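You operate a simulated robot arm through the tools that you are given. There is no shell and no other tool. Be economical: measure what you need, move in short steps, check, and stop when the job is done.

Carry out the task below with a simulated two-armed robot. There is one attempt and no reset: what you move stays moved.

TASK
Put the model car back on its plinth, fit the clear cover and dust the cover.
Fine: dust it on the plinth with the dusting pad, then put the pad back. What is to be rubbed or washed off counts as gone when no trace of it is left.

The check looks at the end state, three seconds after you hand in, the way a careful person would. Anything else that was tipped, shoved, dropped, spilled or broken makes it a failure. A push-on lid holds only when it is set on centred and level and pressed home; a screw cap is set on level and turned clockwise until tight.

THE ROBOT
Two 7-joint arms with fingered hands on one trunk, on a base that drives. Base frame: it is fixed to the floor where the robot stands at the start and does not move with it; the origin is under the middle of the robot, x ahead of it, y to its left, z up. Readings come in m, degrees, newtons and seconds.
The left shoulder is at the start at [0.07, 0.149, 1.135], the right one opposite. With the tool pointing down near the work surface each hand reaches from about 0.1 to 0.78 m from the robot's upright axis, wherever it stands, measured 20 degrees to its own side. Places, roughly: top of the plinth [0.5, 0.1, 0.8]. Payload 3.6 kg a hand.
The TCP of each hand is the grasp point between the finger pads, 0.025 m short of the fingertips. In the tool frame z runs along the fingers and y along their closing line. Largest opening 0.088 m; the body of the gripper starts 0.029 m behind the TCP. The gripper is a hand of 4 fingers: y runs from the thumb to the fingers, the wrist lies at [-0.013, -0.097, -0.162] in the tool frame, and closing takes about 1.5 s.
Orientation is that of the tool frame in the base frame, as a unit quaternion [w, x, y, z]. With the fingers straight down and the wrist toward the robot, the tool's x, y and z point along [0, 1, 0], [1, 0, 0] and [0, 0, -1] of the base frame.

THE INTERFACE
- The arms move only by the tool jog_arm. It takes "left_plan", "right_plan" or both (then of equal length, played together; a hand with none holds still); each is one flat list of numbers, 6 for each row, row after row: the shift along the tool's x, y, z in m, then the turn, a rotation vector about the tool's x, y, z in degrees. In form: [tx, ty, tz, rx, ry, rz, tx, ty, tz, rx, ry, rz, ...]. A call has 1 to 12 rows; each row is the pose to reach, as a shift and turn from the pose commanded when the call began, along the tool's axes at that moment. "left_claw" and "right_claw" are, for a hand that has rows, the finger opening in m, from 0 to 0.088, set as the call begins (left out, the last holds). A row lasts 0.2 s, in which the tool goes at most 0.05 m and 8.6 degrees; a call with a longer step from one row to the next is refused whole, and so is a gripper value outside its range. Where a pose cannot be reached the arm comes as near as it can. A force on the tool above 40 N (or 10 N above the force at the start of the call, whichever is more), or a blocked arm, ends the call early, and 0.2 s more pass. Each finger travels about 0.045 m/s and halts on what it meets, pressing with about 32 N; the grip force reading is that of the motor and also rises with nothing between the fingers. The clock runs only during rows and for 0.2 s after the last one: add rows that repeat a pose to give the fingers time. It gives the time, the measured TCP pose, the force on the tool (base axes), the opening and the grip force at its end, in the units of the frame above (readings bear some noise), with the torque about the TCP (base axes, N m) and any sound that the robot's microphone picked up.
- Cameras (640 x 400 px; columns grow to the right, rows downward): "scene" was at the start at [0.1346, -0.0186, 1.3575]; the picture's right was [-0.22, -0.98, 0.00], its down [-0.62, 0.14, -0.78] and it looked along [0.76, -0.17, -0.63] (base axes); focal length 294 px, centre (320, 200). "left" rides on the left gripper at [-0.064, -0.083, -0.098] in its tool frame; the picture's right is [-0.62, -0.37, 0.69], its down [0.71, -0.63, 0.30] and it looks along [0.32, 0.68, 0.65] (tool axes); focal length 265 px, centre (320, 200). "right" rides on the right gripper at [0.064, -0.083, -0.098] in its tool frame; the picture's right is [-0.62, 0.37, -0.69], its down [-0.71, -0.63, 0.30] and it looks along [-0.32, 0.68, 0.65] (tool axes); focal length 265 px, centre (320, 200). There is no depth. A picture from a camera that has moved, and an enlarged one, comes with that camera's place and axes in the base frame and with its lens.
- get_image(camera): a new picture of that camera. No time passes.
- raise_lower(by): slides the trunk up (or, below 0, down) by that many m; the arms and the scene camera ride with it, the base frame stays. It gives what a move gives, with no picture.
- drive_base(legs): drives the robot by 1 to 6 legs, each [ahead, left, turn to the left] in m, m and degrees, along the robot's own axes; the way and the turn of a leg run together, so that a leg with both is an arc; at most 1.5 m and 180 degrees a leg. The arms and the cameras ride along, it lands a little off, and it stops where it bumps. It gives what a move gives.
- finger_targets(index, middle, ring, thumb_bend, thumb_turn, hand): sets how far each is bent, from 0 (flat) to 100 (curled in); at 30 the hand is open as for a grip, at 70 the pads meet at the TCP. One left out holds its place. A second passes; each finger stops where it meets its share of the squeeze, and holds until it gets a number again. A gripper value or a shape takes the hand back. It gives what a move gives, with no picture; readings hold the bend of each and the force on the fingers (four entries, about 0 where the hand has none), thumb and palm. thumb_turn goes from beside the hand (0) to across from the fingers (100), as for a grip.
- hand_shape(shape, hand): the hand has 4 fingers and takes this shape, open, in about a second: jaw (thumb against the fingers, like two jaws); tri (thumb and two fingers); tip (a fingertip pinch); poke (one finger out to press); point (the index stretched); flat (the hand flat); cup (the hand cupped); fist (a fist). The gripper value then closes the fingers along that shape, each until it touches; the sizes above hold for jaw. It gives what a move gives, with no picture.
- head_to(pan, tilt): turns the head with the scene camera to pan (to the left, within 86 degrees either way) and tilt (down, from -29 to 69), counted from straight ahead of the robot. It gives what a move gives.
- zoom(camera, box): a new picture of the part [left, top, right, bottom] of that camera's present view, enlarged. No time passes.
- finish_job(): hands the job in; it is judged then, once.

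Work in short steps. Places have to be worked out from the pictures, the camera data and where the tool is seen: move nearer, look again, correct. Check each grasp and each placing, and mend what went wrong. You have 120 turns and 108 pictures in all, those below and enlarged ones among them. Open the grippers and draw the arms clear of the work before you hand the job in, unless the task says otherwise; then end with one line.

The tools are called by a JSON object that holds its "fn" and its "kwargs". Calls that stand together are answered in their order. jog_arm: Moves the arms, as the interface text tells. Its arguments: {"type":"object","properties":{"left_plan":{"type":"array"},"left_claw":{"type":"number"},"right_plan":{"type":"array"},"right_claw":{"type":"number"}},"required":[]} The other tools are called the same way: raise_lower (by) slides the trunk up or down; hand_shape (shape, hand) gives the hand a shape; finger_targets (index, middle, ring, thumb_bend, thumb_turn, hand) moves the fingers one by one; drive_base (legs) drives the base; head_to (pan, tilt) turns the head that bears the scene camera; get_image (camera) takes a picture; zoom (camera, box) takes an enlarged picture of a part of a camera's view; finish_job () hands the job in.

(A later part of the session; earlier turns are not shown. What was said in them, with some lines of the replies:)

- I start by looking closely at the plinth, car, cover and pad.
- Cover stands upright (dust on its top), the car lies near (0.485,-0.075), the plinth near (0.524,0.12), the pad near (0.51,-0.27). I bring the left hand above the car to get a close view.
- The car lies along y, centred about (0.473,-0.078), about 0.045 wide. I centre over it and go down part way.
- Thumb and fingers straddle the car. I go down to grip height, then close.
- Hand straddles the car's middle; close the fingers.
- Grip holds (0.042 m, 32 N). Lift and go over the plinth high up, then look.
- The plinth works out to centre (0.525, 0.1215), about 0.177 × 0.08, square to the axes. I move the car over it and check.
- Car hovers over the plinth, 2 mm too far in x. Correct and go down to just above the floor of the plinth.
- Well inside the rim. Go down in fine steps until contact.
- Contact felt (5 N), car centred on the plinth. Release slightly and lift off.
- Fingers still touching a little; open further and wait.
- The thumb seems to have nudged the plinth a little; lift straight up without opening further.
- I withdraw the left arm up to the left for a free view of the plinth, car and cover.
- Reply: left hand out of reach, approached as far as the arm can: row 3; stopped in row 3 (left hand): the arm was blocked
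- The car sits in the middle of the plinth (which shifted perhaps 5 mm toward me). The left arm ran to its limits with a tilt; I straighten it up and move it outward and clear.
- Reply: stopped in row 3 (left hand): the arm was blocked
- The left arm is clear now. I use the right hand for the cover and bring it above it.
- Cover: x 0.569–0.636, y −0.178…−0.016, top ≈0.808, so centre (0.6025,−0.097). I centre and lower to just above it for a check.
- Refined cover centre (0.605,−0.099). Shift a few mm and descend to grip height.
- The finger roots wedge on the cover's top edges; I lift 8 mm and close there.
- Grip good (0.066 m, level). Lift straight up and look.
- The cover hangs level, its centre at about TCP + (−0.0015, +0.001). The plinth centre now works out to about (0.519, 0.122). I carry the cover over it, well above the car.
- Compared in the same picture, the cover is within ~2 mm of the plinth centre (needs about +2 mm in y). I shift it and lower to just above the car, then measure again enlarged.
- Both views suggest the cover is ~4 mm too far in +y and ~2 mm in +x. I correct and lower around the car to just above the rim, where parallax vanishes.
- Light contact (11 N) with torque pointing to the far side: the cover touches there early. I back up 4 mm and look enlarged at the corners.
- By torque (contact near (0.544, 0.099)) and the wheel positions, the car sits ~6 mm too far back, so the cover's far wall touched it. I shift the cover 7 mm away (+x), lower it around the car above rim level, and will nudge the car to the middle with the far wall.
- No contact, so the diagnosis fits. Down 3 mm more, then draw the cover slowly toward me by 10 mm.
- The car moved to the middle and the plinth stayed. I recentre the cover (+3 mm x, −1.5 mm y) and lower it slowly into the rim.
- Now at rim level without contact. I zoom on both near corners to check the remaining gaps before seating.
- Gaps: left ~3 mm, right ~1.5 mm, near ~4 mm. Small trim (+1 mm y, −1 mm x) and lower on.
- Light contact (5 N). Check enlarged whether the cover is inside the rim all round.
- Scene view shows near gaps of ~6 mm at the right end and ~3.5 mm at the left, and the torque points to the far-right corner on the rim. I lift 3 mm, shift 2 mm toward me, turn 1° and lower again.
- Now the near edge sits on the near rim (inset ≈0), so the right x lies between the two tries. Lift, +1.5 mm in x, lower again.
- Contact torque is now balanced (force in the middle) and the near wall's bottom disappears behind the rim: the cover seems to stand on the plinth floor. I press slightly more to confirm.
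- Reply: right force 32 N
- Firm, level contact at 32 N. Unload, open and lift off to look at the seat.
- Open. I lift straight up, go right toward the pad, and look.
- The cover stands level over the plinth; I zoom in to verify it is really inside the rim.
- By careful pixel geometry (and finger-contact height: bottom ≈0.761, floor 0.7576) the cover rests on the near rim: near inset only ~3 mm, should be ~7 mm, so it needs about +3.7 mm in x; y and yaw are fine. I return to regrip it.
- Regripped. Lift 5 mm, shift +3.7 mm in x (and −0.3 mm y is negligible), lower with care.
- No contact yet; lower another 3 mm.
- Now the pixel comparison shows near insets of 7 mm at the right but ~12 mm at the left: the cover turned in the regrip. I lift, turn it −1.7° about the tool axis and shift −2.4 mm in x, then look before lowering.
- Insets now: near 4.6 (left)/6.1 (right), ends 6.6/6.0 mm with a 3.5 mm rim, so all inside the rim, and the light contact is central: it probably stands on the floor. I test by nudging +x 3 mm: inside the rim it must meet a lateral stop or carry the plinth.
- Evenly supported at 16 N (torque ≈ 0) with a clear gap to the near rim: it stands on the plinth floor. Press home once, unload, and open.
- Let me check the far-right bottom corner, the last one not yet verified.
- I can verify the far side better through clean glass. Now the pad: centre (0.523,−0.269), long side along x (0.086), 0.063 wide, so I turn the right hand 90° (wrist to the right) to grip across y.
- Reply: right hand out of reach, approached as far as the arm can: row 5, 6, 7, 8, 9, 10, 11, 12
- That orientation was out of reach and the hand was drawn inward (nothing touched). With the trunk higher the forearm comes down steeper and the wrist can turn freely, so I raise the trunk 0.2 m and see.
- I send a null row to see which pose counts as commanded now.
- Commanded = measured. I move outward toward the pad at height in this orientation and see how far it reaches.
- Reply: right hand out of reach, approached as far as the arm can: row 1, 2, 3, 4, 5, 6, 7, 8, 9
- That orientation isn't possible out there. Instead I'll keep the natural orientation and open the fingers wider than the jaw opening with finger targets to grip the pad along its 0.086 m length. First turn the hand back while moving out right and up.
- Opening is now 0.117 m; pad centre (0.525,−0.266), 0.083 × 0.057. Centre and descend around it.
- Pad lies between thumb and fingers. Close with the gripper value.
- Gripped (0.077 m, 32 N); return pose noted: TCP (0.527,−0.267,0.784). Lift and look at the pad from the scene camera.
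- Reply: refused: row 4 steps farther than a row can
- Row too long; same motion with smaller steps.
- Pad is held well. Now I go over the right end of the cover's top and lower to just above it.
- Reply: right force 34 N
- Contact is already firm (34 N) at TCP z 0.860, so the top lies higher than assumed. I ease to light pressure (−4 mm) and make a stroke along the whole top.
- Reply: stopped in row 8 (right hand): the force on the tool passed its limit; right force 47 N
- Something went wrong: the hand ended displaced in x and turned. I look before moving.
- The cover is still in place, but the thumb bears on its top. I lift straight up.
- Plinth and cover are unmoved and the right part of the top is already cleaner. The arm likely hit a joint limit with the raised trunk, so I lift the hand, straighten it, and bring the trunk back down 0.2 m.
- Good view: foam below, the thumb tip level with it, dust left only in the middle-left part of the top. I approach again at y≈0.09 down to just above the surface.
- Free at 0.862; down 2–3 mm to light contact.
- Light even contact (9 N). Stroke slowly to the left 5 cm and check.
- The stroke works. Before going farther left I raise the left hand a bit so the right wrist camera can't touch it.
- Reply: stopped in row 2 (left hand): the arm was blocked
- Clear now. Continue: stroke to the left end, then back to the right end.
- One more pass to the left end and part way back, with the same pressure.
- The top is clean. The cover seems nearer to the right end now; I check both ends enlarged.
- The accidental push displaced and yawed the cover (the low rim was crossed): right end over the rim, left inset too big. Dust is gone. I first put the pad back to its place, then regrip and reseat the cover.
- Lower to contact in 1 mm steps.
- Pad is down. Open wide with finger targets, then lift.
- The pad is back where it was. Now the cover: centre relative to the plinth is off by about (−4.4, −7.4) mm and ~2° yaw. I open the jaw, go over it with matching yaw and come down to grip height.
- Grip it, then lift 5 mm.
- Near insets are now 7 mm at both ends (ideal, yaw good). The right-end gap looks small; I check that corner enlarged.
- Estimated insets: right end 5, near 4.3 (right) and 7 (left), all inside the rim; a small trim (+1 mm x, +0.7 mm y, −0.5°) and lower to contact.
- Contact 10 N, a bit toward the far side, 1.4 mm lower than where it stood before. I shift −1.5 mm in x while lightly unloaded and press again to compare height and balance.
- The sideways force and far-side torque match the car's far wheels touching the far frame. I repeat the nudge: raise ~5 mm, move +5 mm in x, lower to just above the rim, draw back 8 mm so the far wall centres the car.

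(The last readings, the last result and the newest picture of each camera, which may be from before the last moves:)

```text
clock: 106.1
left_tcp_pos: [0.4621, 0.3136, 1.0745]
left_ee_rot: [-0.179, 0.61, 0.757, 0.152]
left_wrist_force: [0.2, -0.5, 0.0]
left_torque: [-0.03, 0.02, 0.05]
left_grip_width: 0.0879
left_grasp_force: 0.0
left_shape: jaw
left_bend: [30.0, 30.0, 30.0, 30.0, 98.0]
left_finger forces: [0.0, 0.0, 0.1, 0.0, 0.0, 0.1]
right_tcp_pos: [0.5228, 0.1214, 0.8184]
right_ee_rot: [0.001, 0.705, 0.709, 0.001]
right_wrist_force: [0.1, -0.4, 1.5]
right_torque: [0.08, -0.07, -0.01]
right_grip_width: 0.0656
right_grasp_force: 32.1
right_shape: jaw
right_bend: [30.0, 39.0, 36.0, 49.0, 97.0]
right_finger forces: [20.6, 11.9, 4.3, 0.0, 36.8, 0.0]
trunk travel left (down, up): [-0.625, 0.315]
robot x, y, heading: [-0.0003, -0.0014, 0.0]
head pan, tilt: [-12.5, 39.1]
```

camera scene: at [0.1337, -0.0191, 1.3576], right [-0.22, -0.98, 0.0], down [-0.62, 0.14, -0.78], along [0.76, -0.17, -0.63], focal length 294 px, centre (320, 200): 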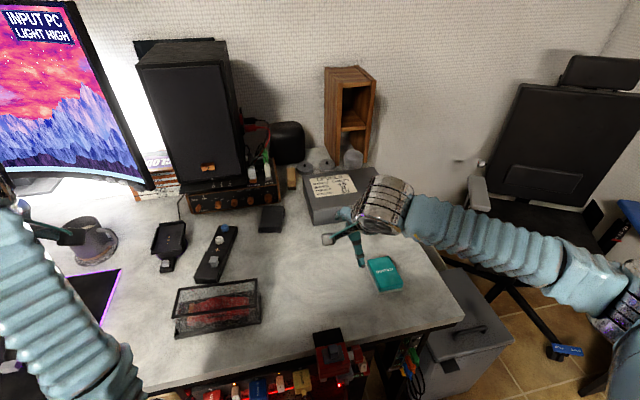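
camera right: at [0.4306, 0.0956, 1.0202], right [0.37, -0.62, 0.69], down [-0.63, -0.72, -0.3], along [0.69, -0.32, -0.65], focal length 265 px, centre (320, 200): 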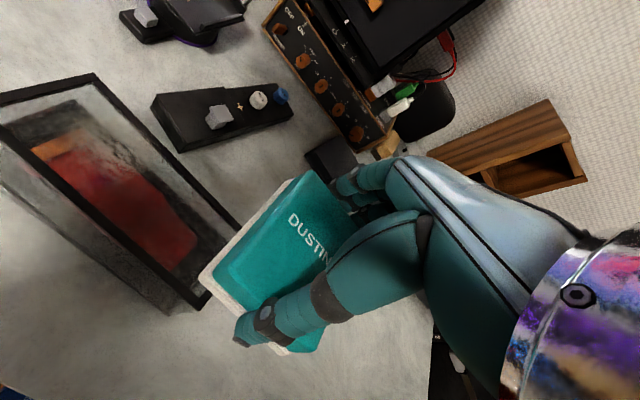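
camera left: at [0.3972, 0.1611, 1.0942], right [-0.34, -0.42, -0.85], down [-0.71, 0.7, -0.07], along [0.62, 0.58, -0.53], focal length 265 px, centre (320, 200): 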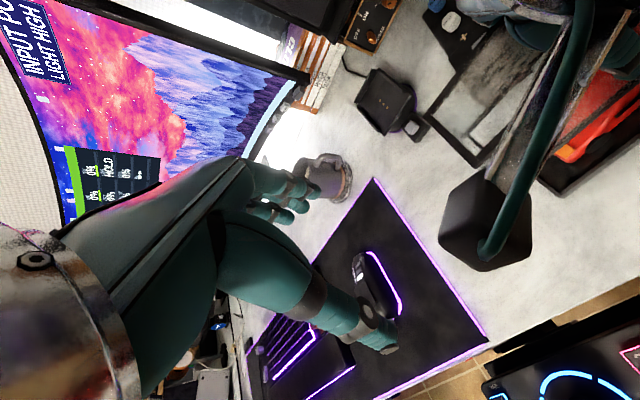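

Now draw back toward me in small steps.

{"fn": "jog_arm", "kwargs": {"right_plan": [0, -0.002, -0.0005, 0, 0, 0, 0, -0.004, -0.0005, 0, 0, 0, 0, -0.006, -0.0005, 0, 0, 0, 0, -0.008, -0.0005, 0, 0, 0, 0, -0.009, -0.0005, 0, 0, 0]}}

{"fn": "zoom", "kwargs": {"camera": "scene", "box": [170, 280, 275, 345]}}

```text
clock: 107.3
left_tcp_pos: [0.4629, 0.3124, 1.0737]
left_ee_rot: [-0.18, 0.609, 0.758, 0.152]
left_wrist_force: [0.4, 0.2, -0.1]
left_torque: [0.0, 0.03, 0.0]
left_grip_width: 0.0877
left_grasp_force: 0.1
left_shape: jaw
left_bend: [30.0, 30.0, 30.0, 30.0, 98.0]
left_finger forces: [0.0, 0.1, 0.0, 0.0, 0.0, 0.0]
right_tcp_pos: [0.5136, 0.1204, 0.8185]
right_ee_rot: [0.002, 0.705, 0.709, 0.0]
right_wrist_force: [0.1, 0.3, -0.2]
right_torque: [0.02, 0.04, 0.03]
right_grip_width: 0.0655
right_grasp_force: 31.9
right_shape: jaw
right_bend: [30.0, 39.0, 36.0, 49.0, 97.0]
right_finger forces: [20.7, 11.5, 4.2, 0.0, 36.3, 0.1]
trunk travel left (down, up): [-0.625, 0.315]
robot x, y, heading: [-0.0001, -0.0039, 0.0]
head pan, tilt: [-12.5, 39.1]
```

```text
6.10 times, centred on (222, 312) of scene
camera zoom: at [0.1342, -0.0184, 1.3575], right [-0.22, -0.98, 0.0], down [-0.62, 0.14, -0.78], along [0.76, -0.17, -0.63], focal length 1793 px, centre (914, -486)
```

zoom: 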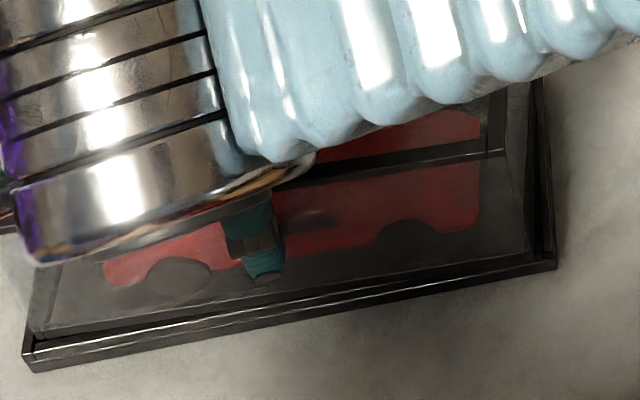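

The car is fine (no contact while drawing). I look enlarged at the left corner for the final centring.

{"fn": "zoom", "kwargs": {"camera": "scene", "box": [175, 310, 225, 345]}}

{"fn": "zoom", "kwargs": {"camera": "scene", "box": [235, 285, 275, 330]}}

```text
11.43 times, centred on (200, 328) of scene
camera zoom: at [0.1342, -0.0184, 1.3575], right [-0.22, -0.98, 0.0], down [-0.62, 0.14, -0.78], along [0.76, -0.17, -0.63], focal length 3362 px, centre (1691, -1257)
```

zoom: 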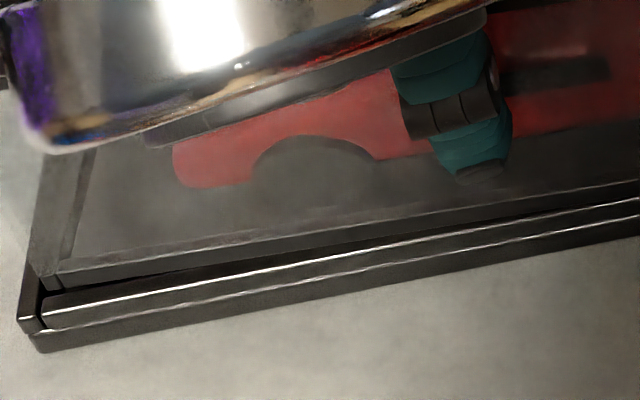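

```text
8.89 times, centred on (255, 308) of scene
camera zoom: at [0.1342, -0.0184, 1.3575], right [-0.22, -0.98, 0.0], down [-0.62, 0.14, -0.78], along [0.76, -0.17, -0.63], focal length 2614 px, centre (898, -756)
```

zoom: 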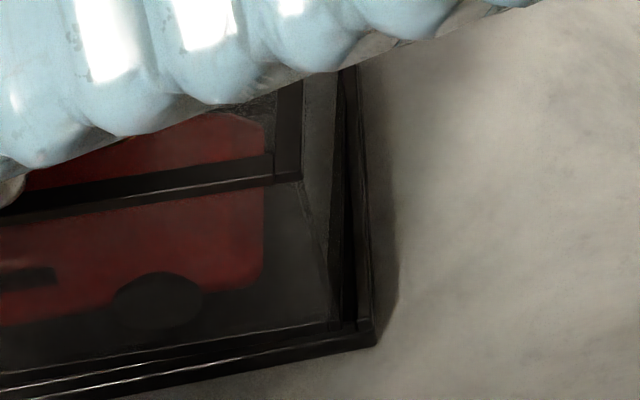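

Insets now: left end 3.9, right end 9.7; near 5.6 (left) and 1.5 (right). Correct by −2.9 mm y, +3.3 mm x, −1.6°, which also matches the earlier good TCP position, then lower.

{"fn": "jog_arm", "kwargs": {"right_plan": [-0.0015, 0.0015, -0.002, 0, 0, -0.8, -0.0029, 0.0033, -0.002, 0, 0, -1.6, -0.0029, 0.0033, 0.001, 0, 0, -1.6, -0.0029, 0.0033, 0.003, 0, 0, -1.6, -0.0029, 0.0033, 0.005, 0, 0, -1.6, -0.0029, 0.0033, 0.006, 0, 0, -1.6]}}

```text
clock: 108.7
left_tcp_pos: [0.4622, 0.3133, 1.0749]
left_ee_rot: [-0.18, 0.609, 0.757, 0.153]
left_wrist_force: [1.1, 0.5, -0.4]
left_torque: [0.02, 0.0, 0.01]
left_grip_width: 0.0878
left_grasp_force: 0.1
left_shape: jaw
left_bend: [30.0, 30.0, 30.0, 30.0, 98.0]
left_finger forces: [0.0, 0.1, 0.1, 0.0, 0.0, 0.1]
right_tcp_pos: [0.5183, 0.1181, 0.8149]
right_ee_rot: [0.002, 0.694, 0.719, 0.002]
right_wrist_force: [0.6, 1.4, 9.7]
right_torque: [-0.12, -0.3, -0.03]
right_grip_width: 0.0656
right_grasp_force: 32.2
right_shape: jaw
right_bend: [30.0, 39.0, 36.0, 49.0, 97.0]
right_finger forces: [20.7, 11.9, 4.5, 0.0, 37.0, 0.1]
trunk travel left (down, up): [-0.625, 0.315]
robot x, y, heading: [0.0002, -0.0031, 0.1]
head pan, tilt: [-12.5, 39.1]
```

{"fn": "jog_arm", "kwargs": {"right_plan": [0, -0.001, 0.001, 0, 0, 0, 0, -0.001, 0.003, 0, 0, 0, 0, -0.001, 0.004, 0, 0, 0, 0, -0.001, 0.004, 0, 0, 0]}}

{"fn": "zoom", "kwargs": {"camera": "scene", "box": [170, 280, 275, 345]}}

```text
clock: 109.7
left_tcp_pos: [0.4599, 0.3136, 1.0767]
left_ee_rot: [-0.179, 0.608, 0.758, 0.153]
left_wrist_force: [-0.1, 0.5, -0.4]
left_torque: [-0.04, 0.0, -0.01]
left_grip_width: 0.0877
left_grasp_force: 0.0
left_shape: jaw
left_bend: [30.0, 30.0, 30.0, 30.0, 98.0]
left_finger forces: [0.0, 0.1, 0.1, 0.0, 0.1, 0.0]
right_tcp_pos: [0.5169, 0.1174, 0.8121]
right_ee_rot: [0.002, 0.694, 0.72, 0.004]
right_wrist_force: [1.9, 2.2, 28.4]
right_torque: [-0.16, -0.9, 0.12]
right_grip_width: 0.0651
right_grasp_force: 31.7
right_shape: jaw
right_bend: [29.0, 38.0, 35.0, 51.0, 97.0]
right_finger forces: [20.3, 13.9, 5.2, 0.0, 37.0, 0.0]
trunk travel left (down, up): [-0.625, 0.315]
robot x, y, heading: [-0.0002, 0.0037, -0.1]
head pan, tilt: [-12.5, 39.1]
```

```text
6.10 times, centred on (222, 312) of scene
camera zoom: at [0.1303, -0.0189, 1.3581], right [-0.22, -0.98, 0.0], down [-0.61, 0.14, -0.78], along [0.76, -0.17, -0.63], focal length 1793 px, centre (914, -486)
```

zoom: 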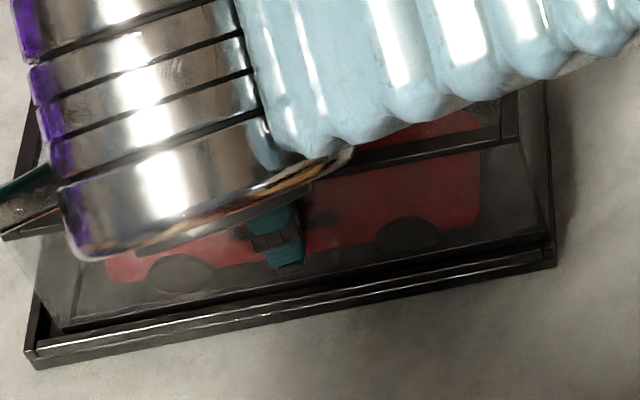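

Pressed, the near side sinks (TCP 0.8121) while the far wall bears fully (torque arm 32 mm, far rim); so the cover must go about 1.5 mm toward me (and ~1 mm left). Lift, correct, lower.

{"fn": "jog_arm", "kwargs": {"right_plan": [0, 0, -0.005, 0, 0, 0, 0, 0, -0.01, 0, 0, 0, 0.0012, -0.0015, -0.01, 0, 0, 0, 0.0012, -0.0015, -0.006, 0, 0, 0, 0.0012, -0.0015, -0.003, 0, 0, 0, 0.0012, -0.0015, -0.001, 0, 0, 0, 0.0012, -0.0015, 0, 0, 0, 0]}}

```text
clock: 111.3
left_tcp_pos: [0.4589, 0.313, 1.0761]
left_ee_rot: [-0.179, 0.609, 0.757, 0.153]
left_wrist_force: [-0.5, -0.4, -0.2]
left_torque: [0.01, 0.04, 0.01]
left_grip_width: 0.0877
left_grasp_force: 0.1
left_shape: jaw
left_bend: [30.0, 30.0, 30.0, 30.0, 98.0]
left_finger forces: [0.0, 0.0, 0.0, 0.0, 0.1, 0.1]
right_tcp_pos: [0.513, 0.1205, 0.8122]
right_ee_rot: [0.003, 0.695, 0.719, 0.004]
right_wrist_force: [0.1, -0.3, 28.1]
right_torque: [-0.17, -0.74, 0.05]
right_grip_width: 0.0648
right_grasp_force: 31.9
right_shape: jaw
right_bend: [29.0, 38.0, 35.0, 51.0, 97.0]
right_finger forces: [19.2, 13.3, 5.0, 0.0, 38.0, 0.0]
trunk travel left (down, up): [-0.625, 0.315]
robot x, y, heading: [0.0001, -0.0027, 0.1]
head pan, tilt: [-12.5, 39.1]
```

Still bearing at the far side; shift another 2 mm toward me and compare.

{"fn": "jog_arm", "kwargs": {"right_plan": [0, 0, -0.005, 0, 0, 0, 0, 0, -0.01, 0, 0, 0, 0, -0.002, -0.01, 0, 0, 0, 0, -0.002, -0.006, 0, 0, 0, 0, -0.002, -0.004, 0, 0, 0, 0, -0.002, -0.002, 0, 0, 0, 0, -0.002, -0.002, 0, 0, 0]}}

{"fn": "zoom", "kwargs": {"camera": "scene", "box": [170, 280, 275, 345]}}

```text
clock: 112.9
left_tcp_pos: [0.4598, 0.3134, 1.076]
left_ee_rot: [-0.179, 0.609, 0.758, 0.153]
left_wrist_force: [0.6, -0.5, -0.5]
left_torque: [0.0, 0.0, 0.02]
left_grip_width: 0.0878
left_grasp_force: 0.1
left_shape: jaw
left_bend: [30.0, 30.0, 30.0, 30.0, 98.0]
left_finger forces: [0.0, 0.0, 0.0, 0.0, 0.0, 0.1]
right_tcp_pos: [0.5124, 0.1194, 0.813]
right_ee_rot: [0.002, 0.694, 0.72, 0.003]
right_wrist_force: [-2.9, 0.2, 19.7]
right_torque: [-0.09, -0.46, -0.02]
right_grip_width: 0.0647
right_grasp_force: 32.4
right_shape: jaw
right_bend: [29.0, 38.0, 35.0, 51.0, 97.0]
right_finger forces: [17.6, 12.2, 4.4, 0.1, 38.5, 0.0]
trunk travel left (down, up): [-0.625, 0.315]
robot x, y, heading: [0.0004, -0.001, 0.1]
head pan, tilt: [-12.5, 39.1]
```

```text
6.10 times, centred on (222, 312) of scene
camera zoom: at [0.1305, -0.0192, 1.3581], right [-0.22, -0.98, 0.0], down [-0.61, 0.14, -0.78], along [0.76, -0.17, -0.63], focal length 1793 px, centre (914, -486)
```

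zoom: 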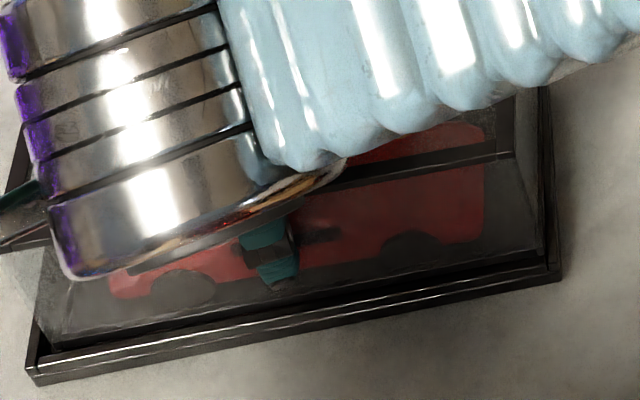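

The plinth now follows the cover's movement: the cover is caught inside the rim. I unload, open the hand and draw away, then inspect.

{"fn": "jog_arm", "kwargs": {"right_plan": [0, 0.0005, -0.002, 0, 0, 0, 0, 0.001, -0.004, 0, 0, 0, 0, 0.001, -0.004, 0, 0, 0]}}

{"fn": "jog_arm", "kwargs": {"right_plan": [0, 0, 0, 0, 0, 0, 0, 0, 0, 0, 0, 0, 0, 0, 0, 0, 0, 0, 0, 0, 0, 0, 0, 0, 0, 0, 0, 0, 0, 0, 0, 0, 0, 0, 0, 0], "right_claw": 0.088}}

{"fn": "jog_arm", "kwargs": {"right_plan": [0, 0, -0.015, 0, 0, 0, 0, 0, -0.05, 0, 0, 0, 0, 0, -0.09, 0, 0, 0, 0, 0, -0.12, 0, 0, 0, -0.045, 0, -0.13, 0, 0, 0, -0.09, 0, -0.13, 0, 0, 0, -0.135, 0, -0.13, 0, 0, 1, -0.18, 0, -0.13, 0, 0, 2, -0.2, 0, -0.13, 0, 0, 2]}}

{"fn": "zoom", "kwargs": {"camera": "scene", "box": [165, 260, 280, 348]}}

```text
clock: 113.7
left_tcp_pos: [0.4628, 0.3136, 1.0751]
left_ee_rot: [-0.179, 0.61, 0.757, 0.153]
left_wrist_force: [-0.3, 0.2, -0.2]
left_torque: [-0.01, 0.02, -0.01]
left_grip_width: 0.0878
left_grasp_force: 0.0
left_shape: jaw
left_bend: [30.0, 30.0, 30.0, 30.0, 98.0]
left_finger forces: [0.0, 0.1, 0.0, 0.0, 0.1, 0.0]
right_tcp_pos: [0.5137, 0.1193, 0.8142]
right_ee_rot: [0.001, 0.695, 0.719, -0.001]
right_wrist_force: [-1.5, 0.4, 5.8]
right_torque: [-0.01, -0.1, -0.01]
right_grip_width: 0.0651
right_grasp_force: 32.2
right_shape: jaw
right_bend: [29.0, 38.0, 35.0, 51.0, 97.0]
right_finger forces: [18.5, 12.1, 4.3, 0.0, 36.7, 0.1]
trunk travel left (down, up): [-0.625, 0.315]
robot x, y, heading: [0.0011, 0.0034, -0.0]
head pan, tilt: [-12.5, 39.1]
```

```text
clock: 115.1
left_tcp_pos: [0.4623, 0.3141, 1.0738]
left_ee_rot: [-0.18, 0.609, 0.757, 0.151]
left_wrist_force: [0.3, -0.1, -0.7]
left_torque: [0.03, 0.01, -0.02]
left_grip_width: 0.0877
left_grasp_force: 0.1
left_shape: jaw
left_bend: [30.0, 30.0, 30.0, 30.0, 98.0]
left_finger forces: [0.0, 0.2, 0.1, 0.0, 0.1, 0.1]
right_tcp_pos: [0.5132, 0.1181, 0.8156]
right_ee_rot: [0.0, 0.694, 0.72, 0.001]
right_wrist_force: [-0.1, -0.5, 0.0]
right_torque: [0.02, 0.0, -0.01]
right_grip_width: 0.0883
right_grasp_force: 0.1
right_shape: jaw
right_bend: [30.0, 30.0, 30.0, 29.0, 98.0]
right_finger forces: [0.8, 0.1, 0.0, 0.0, 0.6, 0.0]
trunk travel left (down, up): [-0.625, 0.315]
robot x, y, heading: [0.0005, 0.0034, 0.1]
head pan, tilt: [-12.5, 39.1]
```

```text
clock: 117.1
left_tcp_pos: [0.4629, 0.3142, 1.074]
left_ee_rot: [-0.18, 0.61, 0.757, 0.151]
left_wrist_force: [-0.1, 0.2, -1.2]
left_torque: [-0.03, -0.02, 0.03]
left_grip_width: 0.0878
left_grasp_force: 0.1
left_shape: jaw
left_bend: [30.0, 30.0, 30.0, 30.0, 98.0]
left_finger forces: [0.0, 0.0, 0.0, 0.1, 0.1, 0.0]
right_tcp_pos: [0.5211, -0.0806, 0.9461]
right_ee_rot: [0.001, 0.707, 0.707, 0.0]
right_wrist_force: [-0.5, 0.0, -1.0]
right_torque: [0.01, 0.01, -0.01]
right_grip_width: 0.0879
right_grasp_force: 0.1
right_shape: jaw
right_bend: [30.0, 30.0, 30.0, 30.0, 98.0]
right_finger forces: [0.0, 0.0, 0.1, 0.0, 0.0, 0.1]
trunk travel left (down, up): [-0.625, 0.315]
robot x, y, heading: [0.0001, -0.0008, 0.0]
head pan, tilt: [-12.5, 39.1]
```

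```text
4.55 times, centred on (222, 304) of scene
camera zoom: at [0.1342, -0.0177, 1.3575], right [-0.22, -0.98, 0.0], down [-0.62, 0.14, -0.78], along [0.76, -0.17, -0.63], focal length 1337 px, centre (763, -273)
```

zoom: 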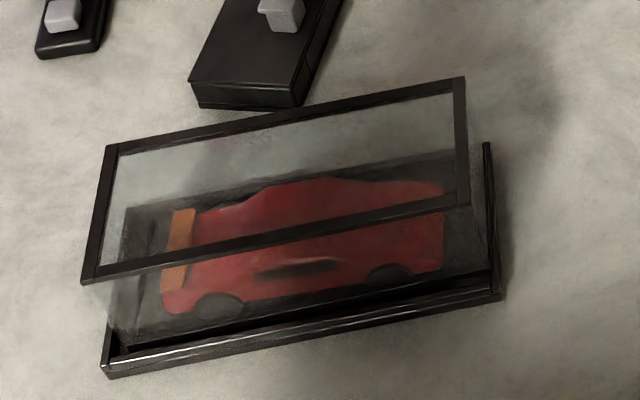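

With clean glass the four top corners are well measurable: now the cover is yawed ~2° against the plinth (near-left on the near rim), whereas the state before dusting was centred. I regrip with the hand as released, then turn back 2.2° and shift (+1.8, +1.9) mm.

{"fn": "jog_arm", "kwargs": {"right_plan": [0.045, -0.001, 0, 0, 0, 0, 0.09, -0.003, 0, 0, 0, -1, 0.135, -0.005, 0, 0, 0, -2, 0.18, -0.006, 0, 0, 0, -2, 0.2, -0.0066, 0.01, 0, 0, -2, 0.2, -0.0066, 0.05, 0, 0, -2, 0.2, -0.0066, 0.09, 0, 0, -2, 0.2, -0.0066, 0.115, 0, 0, -2, 0.2, -0.0066, 0.128, 0, 0, -2, 0.2, -0.0066, 0.128, 0, 0, -2]}}

{"fn": "jog_arm", "kwargs": {"right_plan": [0, 0, 0, 0, 0, 0, 0, 0, 0, 0, 0, 0, 0, 0, 0, 0, 0, 0, 0, 0, 0, 0, 0, 0, 0, 0, 0, 0, 0, 0, 0, 0, 0, 0, 0, 0], "right_claw": 0.0}}

{"fn": "jog_arm", "kwargs": {"right_plan": [0, 0, -0.006, 0, 0, 0, 0.001, 0.001, -0.007, 0, 0, 1, 0.0019, 0.0018, -0.007, 0, 0, 2.2, 0.0019, 0.0018, -0.004, 0, 0, 2.2, 0.0019, 0.0018, -0.002, 0, 0, 2.2, 0.0019, 0.0018, 0, 0, 0, 2.2, 0.0019, 0.0018, 0.001, 0, 0, 2.2]}}

```text
clock: 119.3
left_tcp_pos: [0.4622, 0.3133, 1.0745]
left_ee_rot: [-0.18, 0.609, 0.757, 0.152]
left_wrist_force: [0.0, -0.4, 0.4]
left_torque: [-0.05, -0.01, -0.02]
left_grip_width: 0.0878
left_grasp_force: 0.0
left_shape: jaw
left_bend: [30.0, 30.0, 30.0, 30.0, 98.0]
left_finger forces: [0.0, 0.1, 0.0, 0.0, 0.1, 0.1]
right_tcp_pos: [0.5139, 0.1194, 0.8169]
right_ee_rot: [0.0, 0.696, 0.718, 0.001]
right_wrist_force: [-0.4, -0.1, 0.2]
right_torque: [-0.01, 0.02, -0.03]
right_grip_width: 0.0878
right_grasp_force: 0.0
right_shape: jaw
right_bend: [30.0, 30.0, 30.0, 29.0, 98.0]
right_finger forces: [0.0, 0.0, 0.1, 0.1, 0.3, 0.0]
trunk travel left (down, up): [-0.625, 0.315]
robot x, y, heading: [0.0004, 0.0003, -0.1]
head pan, tilt: [-12.5, 39.1]
```

```text
clock: 120.7
left_tcp_pos: [0.4629, 0.3141, 1.074]
left_ee_rot: [-0.18, 0.61, 0.757, 0.152]
left_wrist_force: [1.0, 0.5, -0.1]
left_torque: [-0.03, 0.02, -0.02]
left_grip_width: 0.088
left_grasp_force: 0.0
left_shape: jaw
left_bend: [30.0, 30.0, 30.0, 30.0, 98.0]
left_finger forces: [0.0, 0.0, 0.1, 0.1, 0.0, 0.1]
right_tcp_pos: [0.5137, 0.1214, 0.819]
right_ee_rot: [0.0, 0.695, 0.719, 0.0]
right_wrist_force: [0.0, 0.3, 3.0]
right_torque: [0.06, -0.16, 0.13]
right_grip_width: 0.0676
right_grasp_force: 31.9
right_shape: jaw
right_bend: [27.0, 37.0, 34.0, 42.0, 98.0]
right_finger forces: [22.5, 11.3, 4.6, 0.0, 39.9, 0.0]
trunk travel left (down, up): [-0.625, 0.315]
robot x, y, heading: [0.001, -0.001, -0.1]
head pan, tilt: [-12.5, 39.1]
```

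```text
clock: 122.3
left_tcp_pos: [0.46, 0.3134, 1.0765]
left_ee_rot: [-0.179, 0.609, 0.757, 0.153]
left_wrist_force: [-0.1, 0.0, -0.4]
left_torque: [-0.02, 0.03, -0.01]
left_grip_width: 0.0879
left_grasp_force: 0.1
left_shape: jaw
left_bend: [30.0, 30.0, 30.0, 30.0, 98.0]
left_finger forces: [0.0, 0.0, 0.0, 0.0, 0.0, 0.1]
right_tcp_pos: [0.5155, 0.1211, 0.819]
right_ee_rot: [0.002, 0.709, 0.705, 0.003]
right_wrist_force: [-2.0, -0.1, 18.1]
right_torque: [0.05, -0.6, 0.02]
right_grip_width: 0.0673
right_grasp_force: 31.5
right_shape: jaw
right_bend: [27.0, 37.0, 35.0, 42.0, 97.0]
right_finger forces: [21.7, 12.1, 4.7, 0.0, 41.6, 0.0]
trunk travel left (down, up): [-0.625, 0.315]
robot x, y, heading: [0.0024, -0.0023, -0.0]
head pan, tilt: [-12.5, 39.1]
```

By the picture geometry the cover is now centred; the one-sided torque should come from a slight tilt in the grip. I unload, release and let it settle, then look.

{"fn": "jog_arm", "kwargs": {"right_plan": [0, 0, -0.002, 0, 0, 0, 0, 0, -0.003, 0, 0, 0]}}

{"fn": "jog_arm", "kwargs": {"right_plan": [0, 0, 0, 0, 0, 0, 0, 0, 0, 0, 0, 0, 0, 0, 0, 0, 0, 0, 0, 0, 0, 0, 0, 0, 0, 0, 0, 0, 0, 0, 0, 0, 0, 0, 0, 0], "right_claw": 0.088}}

{"fn": "jog_arm", "kwargs": {"right_plan": [0, 0, -0.015, 0, 0, 0, 0, 0, -0.05, 0, 0, 0, 0, 0, -0.09, 0, 0, 0, 0, 0, -0.12, 0, 0, 0, -0.045, 0, -0.13, 0, 0, 0, -0.09, 0, -0.13, 0, 0, 0, -0.135, 0, -0.13, 0, 0, 0, -0.18, 0, -0.13, 0, 0, 0, -0.2, 0, -0.13, 0, 0, 0]}}

{"fn": "zoom", "kwargs": {"camera": "scene", "box": [165, 260, 280, 348]}}

```text
clock: 122.9
left_tcp_pos: [0.461, 0.3137, 1.0753]
left_ee_rot: [-0.179, 0.609, 0.758, 0.152]
left_wrist_force: [-0.3, 0.2, -1.3]
left_torque: [0.0, 0.0, 0.03]
left_grip_width: 0.0878
left_grasp_force: 0.1
left_shape: jaw
left_bend: [30.0, 30.0, 30.0, 30.0, 98.0]
left_finger forces: [0.1, 0.0, 0.0, 0.1, 0.1, 0.1]
right_tcp_pos: [0.5157, 0.1212, 0.8196]
right_ee_rot: [0.001, 0.709, 0.705, 0.002]
right_wrist_force: [-0.1, 2.1, 14.8]
right_torque: [0.06, -0.56, 0.05]
right_grip_width: 0.0676
right_grasp_force: 31.9
right_shape: jaw
right_bend: [27.0, 37.0, 35.0, 43.0, 97.0]
right_finger forces: [21.7, 12.3, 4.8, 0.0, 40.2, 0.0]
trunk travel left (down, up): [-0.625, 0.315]
robot x, y, heading: [-0.0002, 0.0015, 0.2]
head pan, tilt: [-12.5, 39.1]
```

```text
clock: 124.3
left_tcp_pos: [0.4624, 0.3119, 1.0744]
left_ee_rot: [-0.181, 0.61, 0.756, 0.152]
left_wrist_force: [0.9, 0.5, -0.3]
left_torque: [0.01, 0.02, 0.01]
left_grip_width: 0.0879
left_grasp_force: 0.1
left_shape: jaw
left_bend: [30.0, 30.0, 30.0, 30.0, 98.0]
left_finger forces: [0.0, 0.1, 0.0, 0.1, 0.0, 0.0]
right_tcp_pos: [0.5166, 0.1211, 0.8193]
right_ee_rot: [0.0, 0.709, 0.705, 0.0]
right_wrist_force: [-0.5, -0.1, 0.1]
right_torque: [0.01, -0.03, 0.02]
right_grip_width: 0.088
right_grasp_force: 0.1
right_shape: jaw
right_bend: [30.0, 30.0, 30.0, 29.0, 97.0]
right_finger forces: [0.0, 0.0, 0.1, 0.1, 0.4, 0.0]
trunk travel left (down, up): [-0.625, 0.315]
robot x, y, heading: [-0.0016, 0.0044, 0.1]
head pan, tilt: [-12.5, 39.1]
```

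```text
clock: 126.3
left_tcp_pos: [0.463, 0.3144, 1.0728]
left_ee_rot: [-0.18, 0.609, 0.758, 0.152]
left_wrist_force: [0.2, -0.1, -0.9]
left_torque: [0.01, 0.0, 0.03]
left_grip_width: 0.0876
left_grasp_force: 0.1
left_shape: jaw
left_bend: [30.0, 30.0, 30.0, 30.0, 98.0]
left_finger forces: [0.1, 0.1, 0.0, 0.1, 0.0, 0.0]
right_tcp_pos: [0.5136, -0.0797, 0.9487]
right_ee_rot: [0.002, 0.708, 0.706, 0.0]
right_wrist_force: [0.7, -0.5, -0.2]
right_torque: [-0.03, -0.01, 0.01]
right_grip_width: 0.0878
right_grasp_force: 0.1
right_shape: jaw
right_bend: [30.0, 30.0, 30.0, 30.0, 97.0]
right_finger forces: [0.1, 0.0, 0.0, 0.0, 0.0, 0.0]
trunk travel left (down, up): [-0.625, 0.315]
robot x, y, heading: [0.0007, -0.0001, 0.1]
head pan, tilt: [-12.5, 39.1]
```

```text
4.55 times, centred on (222, 304) of scene
camera zoom: at [0.1343, -0.0177, 1.3575], right [-0.22, -0.98, 0.0], down [-0.62, 0.14, -0.78], along [0.76, -0.17, -0.63], focal length 1337 px, centre (763, -273)
```

zoom: 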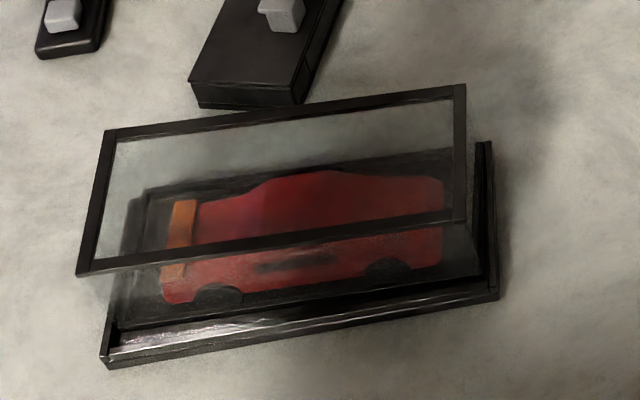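

Now it is clear: bottom-edge insets on the near side are ~12 mm (left) and ~7.5 mm (right), top leaning toward me, so the far wall stands on the far rim (as the torque said). It must go ~2.8 mm toward me and turn −1.5°, with a real lift so the plinth isn't dragged. Regrip.

{"fn": "jog_arm", "kwargs": {"right_plan": [0.045, 0, 0, 0, 0, 0, 0.09, 0, 0, 0, 0, 0, 0.135, 0, 0, 0, 0, 0, 0.18, 0, 0, 0, 0, 0, 0.2, 0, 0.01, 0, 0, 0, 0.2, 0, 0.05, 0, 0, 0, 0.2, 0, 0.09, 0, 0, 0, 0.2, 0, 0.115, 0, 0, 0, 0.2, 0, 0.13, 0, 0, 0, 0.2, 0, 0.13, 0, 0, 0]}}

{"fn": "jog_arm", "kwargs": {"right_plan": [0, 0, 0, 0, 0, 0, 0, 0, 0, 0, 0, 0, 0, 0, 0, 0, 0, 0, 0, 0, 0, 0, 0, 0, 0, 0, 0, 0, 0, 0, 0, 0, 0, 0, 0, 0], "right_claw": 0.0}}

{"fn": "jog_arm", "kwargs": {"right_plan": [0, 0, -0.007, 0, 0, 0, 0, 0, -0.014, 0, 0, 0, 0, -0.0015, -0.014, 0, 0, -0.8, 0, -0.0028, -0.014, 0, 0, -1.5, 0, -0.0028, -0.01, 0, 0, -1.5, 0, -0.0028, -0.006, 0, 0, -1.5, 0, -0.0028, -0.003, 0, 0, -1.5, 0, -0.0028, -0.003, 0, 0, -1.5]}}

```text
clock: 128.5
left_tcp_pos: [0.4621, 0.3129, 1.0734]
left_ee_rot: [-0.18, 0.609, 0.757, 0.153]
left_wrist_force: [-0.2, -0.3, -1.0]
left_torque: [-0.01, -0.01, -0.03]
left_grip_width: 0.0876
left_grasp_force: 0.1
left_shape: jaw
left_bend: [30.0, 30.0, 30.0, 30.0, 98.0]
left_finger forces: [0.0, 0.0, 0.1, 0.0, 0.1, 0.0]
right_tcp_pos: [0.5154, 0.1228, 0.8203]
right_ee_rot: [0.0, 0.708, 0.706, 0.001]
right_wrist_force: [-1.0, 0.3, 0.1]
right_torque: [-0.04, 0.0, 0.02]
right_grip_width: 0.0878
right_grasp_force: 0.0
right_shape: jaw
right_bend: [30.0, 30.0, 30.0, 30.0, 98.0]
right_finger forces: [0.1, 0.0, 0.0, 0.0, 0.0, 0.1]
trunk travel left (down, up): [-0.625, 0.315]
robot x, y, heading: [-0.0013, -0.0013, 0.0]
head pan, tilt: [-12.5, 39.1]
```

```text
clock: 129.9
left_tcp_pos: [0.4628, 0.3134, 1.0746]
left_ee_rot: [-0.18, 0.609, 0.757, 0.151]
left_wrist_force: [0.3, -0.2, 0.3]
left_torque: [-0.01, -0.02, -0.01]
left_grip_width: 0.0878
left_grasp_force: 0.1
left_shape: jaw
left_bend: [30.0, 30.0, 30.0, 30.0, 98.0]
left_finger forces: [0.1, 0.0, 0.0, 0.1, 0.0, 0.1]
right_tcp_pos: [0.5154, 0.1207, 0.8207]
right_ee_rot: [0.0, 0.709, 0.706, 0.0]
right_wrist_force: [0.0, 0.6, 4.4]
right_torque: [0.02, -0.11, 0.1]
right_grip_width: 0.0674
right_grasp_force: 31.9
right_shape: jaw
right_bend: [27.0, 37.0, 34.0, 41.0, 98.0]
right_finger forces: [21.2, 11.7, 4.7, 0.0, 39.6, 0.1]
trunk travel left (down, up): [-0.625, 0.315]
robot x, y, heading: [0.004, 0.0029, 0.1]
head pan, tilt: [-12.5, 39.1]
```

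```text
clock: 131.7
left_tcp_pos: [0.4623, 0.3134, 1.0748]
left_ee_rot: [-0.18, 0.609, 0.757, 0.151]
left_wrist_force: [0.8, 0.4, 0.0]
left_torque: [0.01, -0.01, -0.03]
left_grip_width: 0.0876
left_grasp_force: 0.1
left_shape: jaw
left_bend: [30.0, 30.0, 30.0, 30.0, 98.0]
left_finger forces: [0.0, 0.0, 0.0, 0.1, 0.0, 0.0]
right_tcp_pos: [0.5125, 0.1214, 0.8212]
right_ee_rot: [0.001, 0.699, 0.715, 0.0]
right_wrist_force: [-0.2, -0.3, 1.7]
right_torque: [0.0, -0.08, 0.01]
right_grip_width: 0.0675
right_grasp_force: 32.2
right_shape: jaw
right_bend: [27.0, 37.0, 34.0, 42.0, 98.0]
right_finger forces: [21.5, 11.2, 4.2, 0.1, 38.8, 0.0]
trunk travel left (down, up): [-0.625, 0.315]
robot x, y, heading: [0.0004, -0.003, -0.1]
head pan, tilt: [-12.5, 39.1]
```

Light contact; lower 3 mm more.

{"fn": "jog_arm", "kwargs": {"right_plan": [0, 0, 0.001, 0, 0, 0, 0, 0, 0.002, 0, 0, 0, 0, 0, 0.003, 0, 0, 0]}}

```text
clock: 132.5
left_tcp_pos: [0.4605, 0.3128, 1.0752]
left_ee_rot: [-0.18, 0.61, 0.757, 0.153]
left_wrist_force: [1.7, -0.3, 0.6]
left_torque: [0.01, 0.01, 0.02]
left_grip_width: 0.0874
left_grasp_force: 0.1
left_shape: jaw
left_bend: [30.0, 30.0, 30.0, 30.0, 98.0]
left_finger forces: [0.0, 0.0, 0.0, 0.0, 0.0, 0.0]
right_tcp_pos: [0.5134, 0.1206, 0.8195]
right_ee_rot: [0.002, 0.7, 0.714, 0.002]
right_wrist_force: [-3.2, -1.6, 11.7]
right_torque: [-0.05, -0.31, 0.0]
right_grip_width: 0.0673
right_grasp_force: 31.8
right_shape: jaw
right_bend: [27.0, 37.0, 34.0, 42.0, 98.0]
right_finger forces: [20.7, 11.2, 4.3, 0.0, 40.7, 0.0]
trunk travel left (down, up): [-0.625, 0.315]
robot x, y, heading: [0.0009, -0.0007, -0.1]
head pan, tilt: [-12.5, 39.1]
```

The far rim now pushes the cover toward me (−3 N): it is right at the far rim's inner edge. I ease, go 2 mm further toward me, and lower.

{"fn": "jog_arm", "kwargs": {"right_plan": [0, 0, -0.006, 0, 0, 0, 0, -0.001, -0.008, 0, 0, 0, 0, -0.002, -0.008, 0, 0, 0, 0, -0.002, -0.004, 0, 0, 0, 0, -0.002, -0.001, 0, 0, 0, 0, -0.002, 0.001, 0, 0, 0, 0, -0.002, 0.001, 0, 0, 0]}}

```text
clock: 134.1
left_tcp_pos: [0.4627, 0.3124, 1.0746]
left_ee_rot: [-0.18, 0.609, 0.757, 0.152]
left_wrist_force: [0.8, -0.3, -0.1]
left_torque: [-0.01, 0.0, -0.03]
left_grip_width: 0.0876
left_grasp_force: 0.0
left_shape: jaw
left_bend: [30.0, 30.0, 30.0, 30.0, 98.0]
left_finger forces: [0.0, 0.1, 0.0, 0.0, 0.0, 0.0]
right_tcp_pos: [0.5119, 0.1207, 0.8188]
right_ee_rot: [0.002, 0.699, 0.715, 0.002]
right_wrist_force: [0.6, 0.7, 13.0]
right_torque: [0.0, -0.25, 0.01]
right_grip_width: 0.0672
right_grasp_force: 32.0
right_shape: jaw
right_bend: [27.0, 37.0, 34.0, 43.0, 97.0]
right_finger forces: [21.2, 11.9, 4.6, 0.0, 38.6, 0.1]
trunk travel left (down, up): [-0.625, 0.315]
robot x, y, heading: [-0.0029, 0.0035, -0.1]
head pan, tilt: [-12.5, 39.1]
```

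Better balanced (arm 16 mm). Another 1.5 mm toward me.

{"fn": "jog_arm", "kwargs": {"right_plan": [0, 0, -0.006, 0, 0, 0, 0, -0.001, -0.009, 0, 0, 0, 0, -0.0015, -0.009, 0, 0, 0, 0, -0.0015, -0.005, 0, 0, 0, 0, -0.0015, -0.002, 0, 0, 0, 0, -0.0015, 0, 0, 0, 0, 0, -0.0015, 0.001, 0, 0, 0]}}

```text
clock: 135.7
left_tcp_pos: [0.4612, 0.3141, 1.075]
left_ee_rot: [-0.181, 0.609, 0.757, 0.153]
left_wrist_force: [0.5, 0.6, 0.3]
left_torque: [-0.02, -0.01, 0.02]
left_grip_width: 0.0874
left_grasp_force: 0.1
left_shape: jaw
left_bend: [30.0, 30.0, 30.0, 30.0, 98.0]
left_finger forces: [0.0, 0.1, 0.0, 0.0, 0.1, 0.1]
right_tcp_pos: [0.51, 0.1206, 0.8183]
right_ee_rot: [0.002, 0.7, 0.714, 0.002]
right_wrist_force: [1.0, -0.2, 8.1]
right_torque: [0.0, 0.19, 0.06]
right_grip_width: 0.0672
right_grasp_force: 32.0
right_shape: jaw
right_bend: [27.0, 37.0, 34.0, 43.0, 97.0]
right_finger forces: [20.8, 11.5, 4.7, 0.0, 36.9, 0.0]
trunk travel left (down, up): [-0.625, 0.315]
robot x, y, heading: [0.002, -0.0006, 0.1]
head pan, tilt: [-12.5, 39.1]
```

The torque flipped: the far wall is now free inside, and the near wall stands on the floor (TCP lower than at the regrip). Release here so the far side drops in.

{"fn": "jog_arm", "kwargs": {"right_plan": [0, 0, -0.001, 0, 0, 0, 0, 0, -0.001, 0, 0, 0]}}

{"fn": "jog_arm", "kwargs": {"right_plan": [0, 0, 0, 0, 0, 0, 0, 0, 0, 0, 0, 0, 0, 0, 0, 0, 0, 0, 0, 0, 0, 0, 0, 0, 0, 0, 0, 0, 0, 0, 0, 0, 0, 0, 0, 0], "right_claw": 0.088}}

```text
clock: 136.3
left_tcp_pos: [0.4625, 0.3135, 1.0739]
left_ee_rot: [-0.18, 0.609, 0.757, 0.152]
left_wrist_force: [-0.2, -0.3, 1.4]
left_torque: [0.0, 0.03, 0.01]
left_grip_width: 0.0878
left_grasp_force: 0.0
left_shape: jaw
left_bend: [30.0, 30.0, 30.0, 30.0, 98.0]
left_finger forces: [0.0, 0.0, 0.0, 0.0, 0.0, 0.0]
right_tcp_pos: [0.5109, 0.1206, 0.8179]
right_ee_rot: [0.001, 0.699, 0.715, 0.001]
right_wrist_force: [3.5, 1.0, 8.2]
right_torque: [0.0, 0.08, 0.06]
right_grip_width: 0.0673
right_grasp_force: 32.2
right_shape: jaw
right_bend: [27.0, 37.0, 34.0, 43.0, 97.0]
right_finger forces: [21.3, 11.9, 4.8, 0.0, 36.6, 0.0]
trunk travel left (down, up): [-0.625, 0.315]
robot x, y, heading: [0.0008, 0.0013, 0.2]
head pan, tilt: [-12.5, 39.1]
```

```text
clock: 137.7
left_tcp_pos: [0.4623, 0.3138, 1.0736]
left_ee_rot: [-0.179, 0.609, 0.757, 0.152]
left_wrist_force: [-0.4, 0.3, 0.5]
left_torque: [0.02, 0.0, -0.01]
left_grip_width: 0.0877
left_grasp_force: 0.0
left_shape: jaw
left_bend: [30.0, 30.0, 30.0, 30.0, 98.0]
left_finger forces: [0.0, 0.1, 0.1, 0.0, 0.0, 0.0]
right_tcp_pos: [0.5087, 0.1202, 0.8169]
right_ee_rot: [0.0, 0.699, 0.715, 0.001]
right_wrist_force: [0.8, -0.2, 0.5]
right_torque: [0.01, -0.02, 0.02]
right_grip_width: 0.0875
right_grasp_force: 0.1
right_shape: jaw
right_bend: [30.0, 30.0, 30.0, 30.0, 98.0]
right_finger forces: [0.3, 0.0, 0.0, 0.0, 0.0, 0.0]
trunk travel left (down, up): [-0.625, 0.315]
robot x, y, heading: [0.0028, 0.0008, -0.1]
head pan, tilt: [-12.5, 39.1]
```

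I use the open fingers as a feeler: lowering them until they wedge on the top edges tells the cover's height (table: 0.8032; earlier unseated: ~0.8154; fully seated expected ≈0.811).

{"fn": "jog_arm", "kwargs": {"right_plan": [0, 0, 0.001, 0, 0, 0, 0, 0, 0.002, 0, 0, 0, 0, 0, 0.003, 0, 0, 0, 0, 0, 0.003, 0, 0, 0]}}

```text
clock: 138.7
left_tcp_pos: [0.4627, 0.3142, 1.0749]
left_ee_rot: [-0.18, 0.609, 0.757, 0.152]
left_wrist_force: [0.2, -0.7, 0.0]
left_torque: [-0.01, 0.01, 0.03]
left_grip_width: 0.0876
left_grasp_force: 0.0
left_shape: jaw
left_bend: [30.0, 30.0, 30.0, 30.0, 98.0]
left_finger forces: [0.0, 0.0, 0.1, 0.1, 0.1, 0.0]
right_tcp_pos: [0.5112, 0.1218, 0.8139]
right_ee_rot: [0.0, 0.699, 0.715, 0.0]
right_wrist_force: [0.9, -0.1, 1.1]
right_torque: [0.01, 0.02, -0.02]
right_grip_width: 0.088
right_grasp_force: 0.2
right_shape: jaw
right_bend: [30.0, 30.0, 30.0, 30.0, 98.0]
right_finger forces: [0.9, 0.0, 0.0, 0.1, 0.0, 0.0]
trunk travel left (down, up): [-0.625, 0.315]
robot x, y, heading: [-0.0013, -0.0026, -0.3]
head pan, tilt: [-12.5, 39.1]
```

Already lower than any earlier state. Shift 1 mm and feel 2 mm further.

{"fn": "jog_arm", "kwargs": {"right_plan": [0, 0.001, 0, 0, 0, 0, 0, 0.001, 0.001, 0, 0, 0, 0, 0.001, 0.002, 0, 0, 0, 0, 0.001, 0.002, 0, 0, 0]}}

```text
clock: 139.7
left_tcp_pos: [0.4628, 0.3132, 1.076]
left_ee_rot: [-0.18, 0.61, 0.757, 0.152]
left_wrist_force: [0.5, -0.8, -0.1]
left_torque: [0.02, -0.01, 0.0]
left_grip_width: 0.0878
left_grasp_force: 0.0
left_shape: jaw
left_bend: [30.0, 30.0, 30.0, 30.0, 98.0]
left_finger forces: [0.0, 0.0, 0.0, 0.0, 0.0, 0.0]
right_tcp_pos: [0.5109, 0.1217, 0.8109]
right_ee_rot: [0.0, 0.7, 0.714, 0.001]
right_wrist_force: [-0.1, -0.2, 1.7]
right_torque: [0.0, -0.01, -0.02]
right_grip_width: 0.0878
right_grasp_force: 0.0
right_shape: jaw
right_bend: [30.0, 30.0, 30.0, 30.0, 98.0]
right_finger forces: [0.9, 0.0, 0.1, 0.1, 0.8, 0.0]
trunk travel left (down, up): [-0.625, 0.315]
robot x, y, heading: [-0.0008, 0.0013, -0.0]
head pan, tilt: [-12.5, 39.1]
```

Wedge forces 0.9/0.8 N at 0.8109, exactly 7.7 mm above the table value, the same as the car's floor height: the cover is fully seated. A light even press home, then lift off and withdraw.

{"fn": "jog_arm", "kwargs": {"right_plan": [0, 0, 0.002, 0, 0, 0, 0, 0, 0.004, 0, 0, 0, 0, 0, 0.004, 0, 0, 0, 0, 0, 0, 0, 0, 0, 0, 0, -0.015, 0, 0, 0, 0, 0, -0.05, 0, 0, 0, 0, 0, -0.09, 0, 0, 0, 0, 0, -0.125, 0, 0, 0, -0.045, 0, -0.14, 0, 0, 0, -0.09, 0, -0.15, 0, 0, 0, -0.135, 0, -0.16, 0, 0, 0, -0.18, 0, -0.17, 0, 0, 0]}}

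{"fn": "get_image", "kwargs": {"camera": "scene"}}

```text
clock: 142.3
left_tcp_pos: [0.4606, 0.3112, 1.0743]
left_ee_rot: [-0.18, 0.609, 0.757, 0.153]
left_wrist_force: [-0.2, 0.0, -0.4]
left_torque: [0.03, 0.03, 0.02]
left_grip_width: 0.0876
left_grasp_force: 0.1
left_shape: jaw
left_bend: [30.0, 30.0, 30.0, 30.0, 98.0]
left_finger forces: [0.0, 0.0, 0.1, 0.1, 0.0, 0.0]
right_tcp_pos: [0.5151, -0.0643, 0.9838]
right_ee_rot: [-0.001, 0.699, 0.715, 0.001]
right_wrist_force: [-0.9, 0.2, 0.9]
right_torque: [0.03, -0.02, -0.01]
right_grip_width: 0.0879
right_grasp_force: 0.1
right_shape: jaw
right_bend: [30.0, 30.0, 30.0, 30.0, 97.0]
right_finger forces: [0.0, 0.0, 0.0, 0.0, 0.1, 0.0]
trunk travel left (down, up): [-0.625, 0.315]
robot x, y, heading: [0.0036, -0.0005, -0.1]
head pan, tilt: [-12.5, 39.1]
```

```text
0 pictures are left
camera scene: at [0.1337, -0.022, 1.3575], right [-0.22, -0.98, 0.0], down [-0.62, 0.14, -0.78], along [0.76, -0.17, -0.63], focal length 294 px, centre (320, 200)
```

scene: 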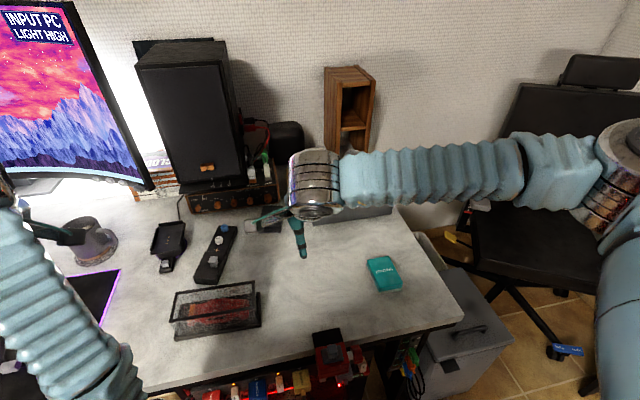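

The cover stands level on the plinth with the car inside, the top is clean and the pad is in its place. I draw the right arm back to its starting area.

{"fn": "jog_arm", "kwargs": {"right_plan": [-0.03, 0, -0.02, 0, 0, 0.5, -0.07, -0.003, -0.04, 0, 0, 1, -0.11, -0.006, -0.06, 0, 0, 1, -0.15, -0.01, -0.08, 0, 0, 1, -0.19, -0.012, -0.1, 0, 0, 1, -0.22, -0.014, -0.12, 0, 0, 1]}}

```text
clock: 143.7
left_tcp_pos: [0.4635, 0.3141, 1.074]
left_ee_rot: [-0.18, 0.609, 0.757, 0.153]
left_wrist_force: [0.7, -0.2, 0.4]
left_torque: [0.0, 0.0, -0.03]
left_grip_width: 0.0874
left_grasp_force: 0.1
left_shape: jaw
left_bend: [30.0, 30.0, 30.0, 30.0, 98.0]
left_finger forces: [0.0, 0.1, 0.0, 0.0, 0.0, 0.0]
right_tcp_pos: [0.5067, -0.2787, 1.1041]
right_ee_rot: [0.001, 0.705, 0.709, -0.002]
right_wrist_force: [0.9, 0.1, -0.3]
right_torque: [-0.03, 0.03, -0.01]
right_grip_width: 0.0879
right_grasp_force: 0.0
right_shape: jaw
right_bend: [30.0, 30.0, 30.0, 30.0, 97.0]
right_finger forces: [0.0, 0.0, 0.1, 0.0, 0.0, 0.0]
trunk travel left (down, up): [-0.625, 0.315]
robot x, y, heading: [0.002, -0.0009, 0.1]
head pan, tilt: [-12.5, 39.1]
```

Both hands are open and clear of the work, so I hand in.

{"fn": "finish_job", "kwargs": {}}

```text
The job is handed in.
```

The car is on its plinth under the clear cover, and by touch the cover is fully seated, though I had no pictures left to zoom in on the rim. The top was dusted clean on the plinth and the pad is back in its place. The plinth sits several millimetres nearer the robot and slightly turned from where it started.
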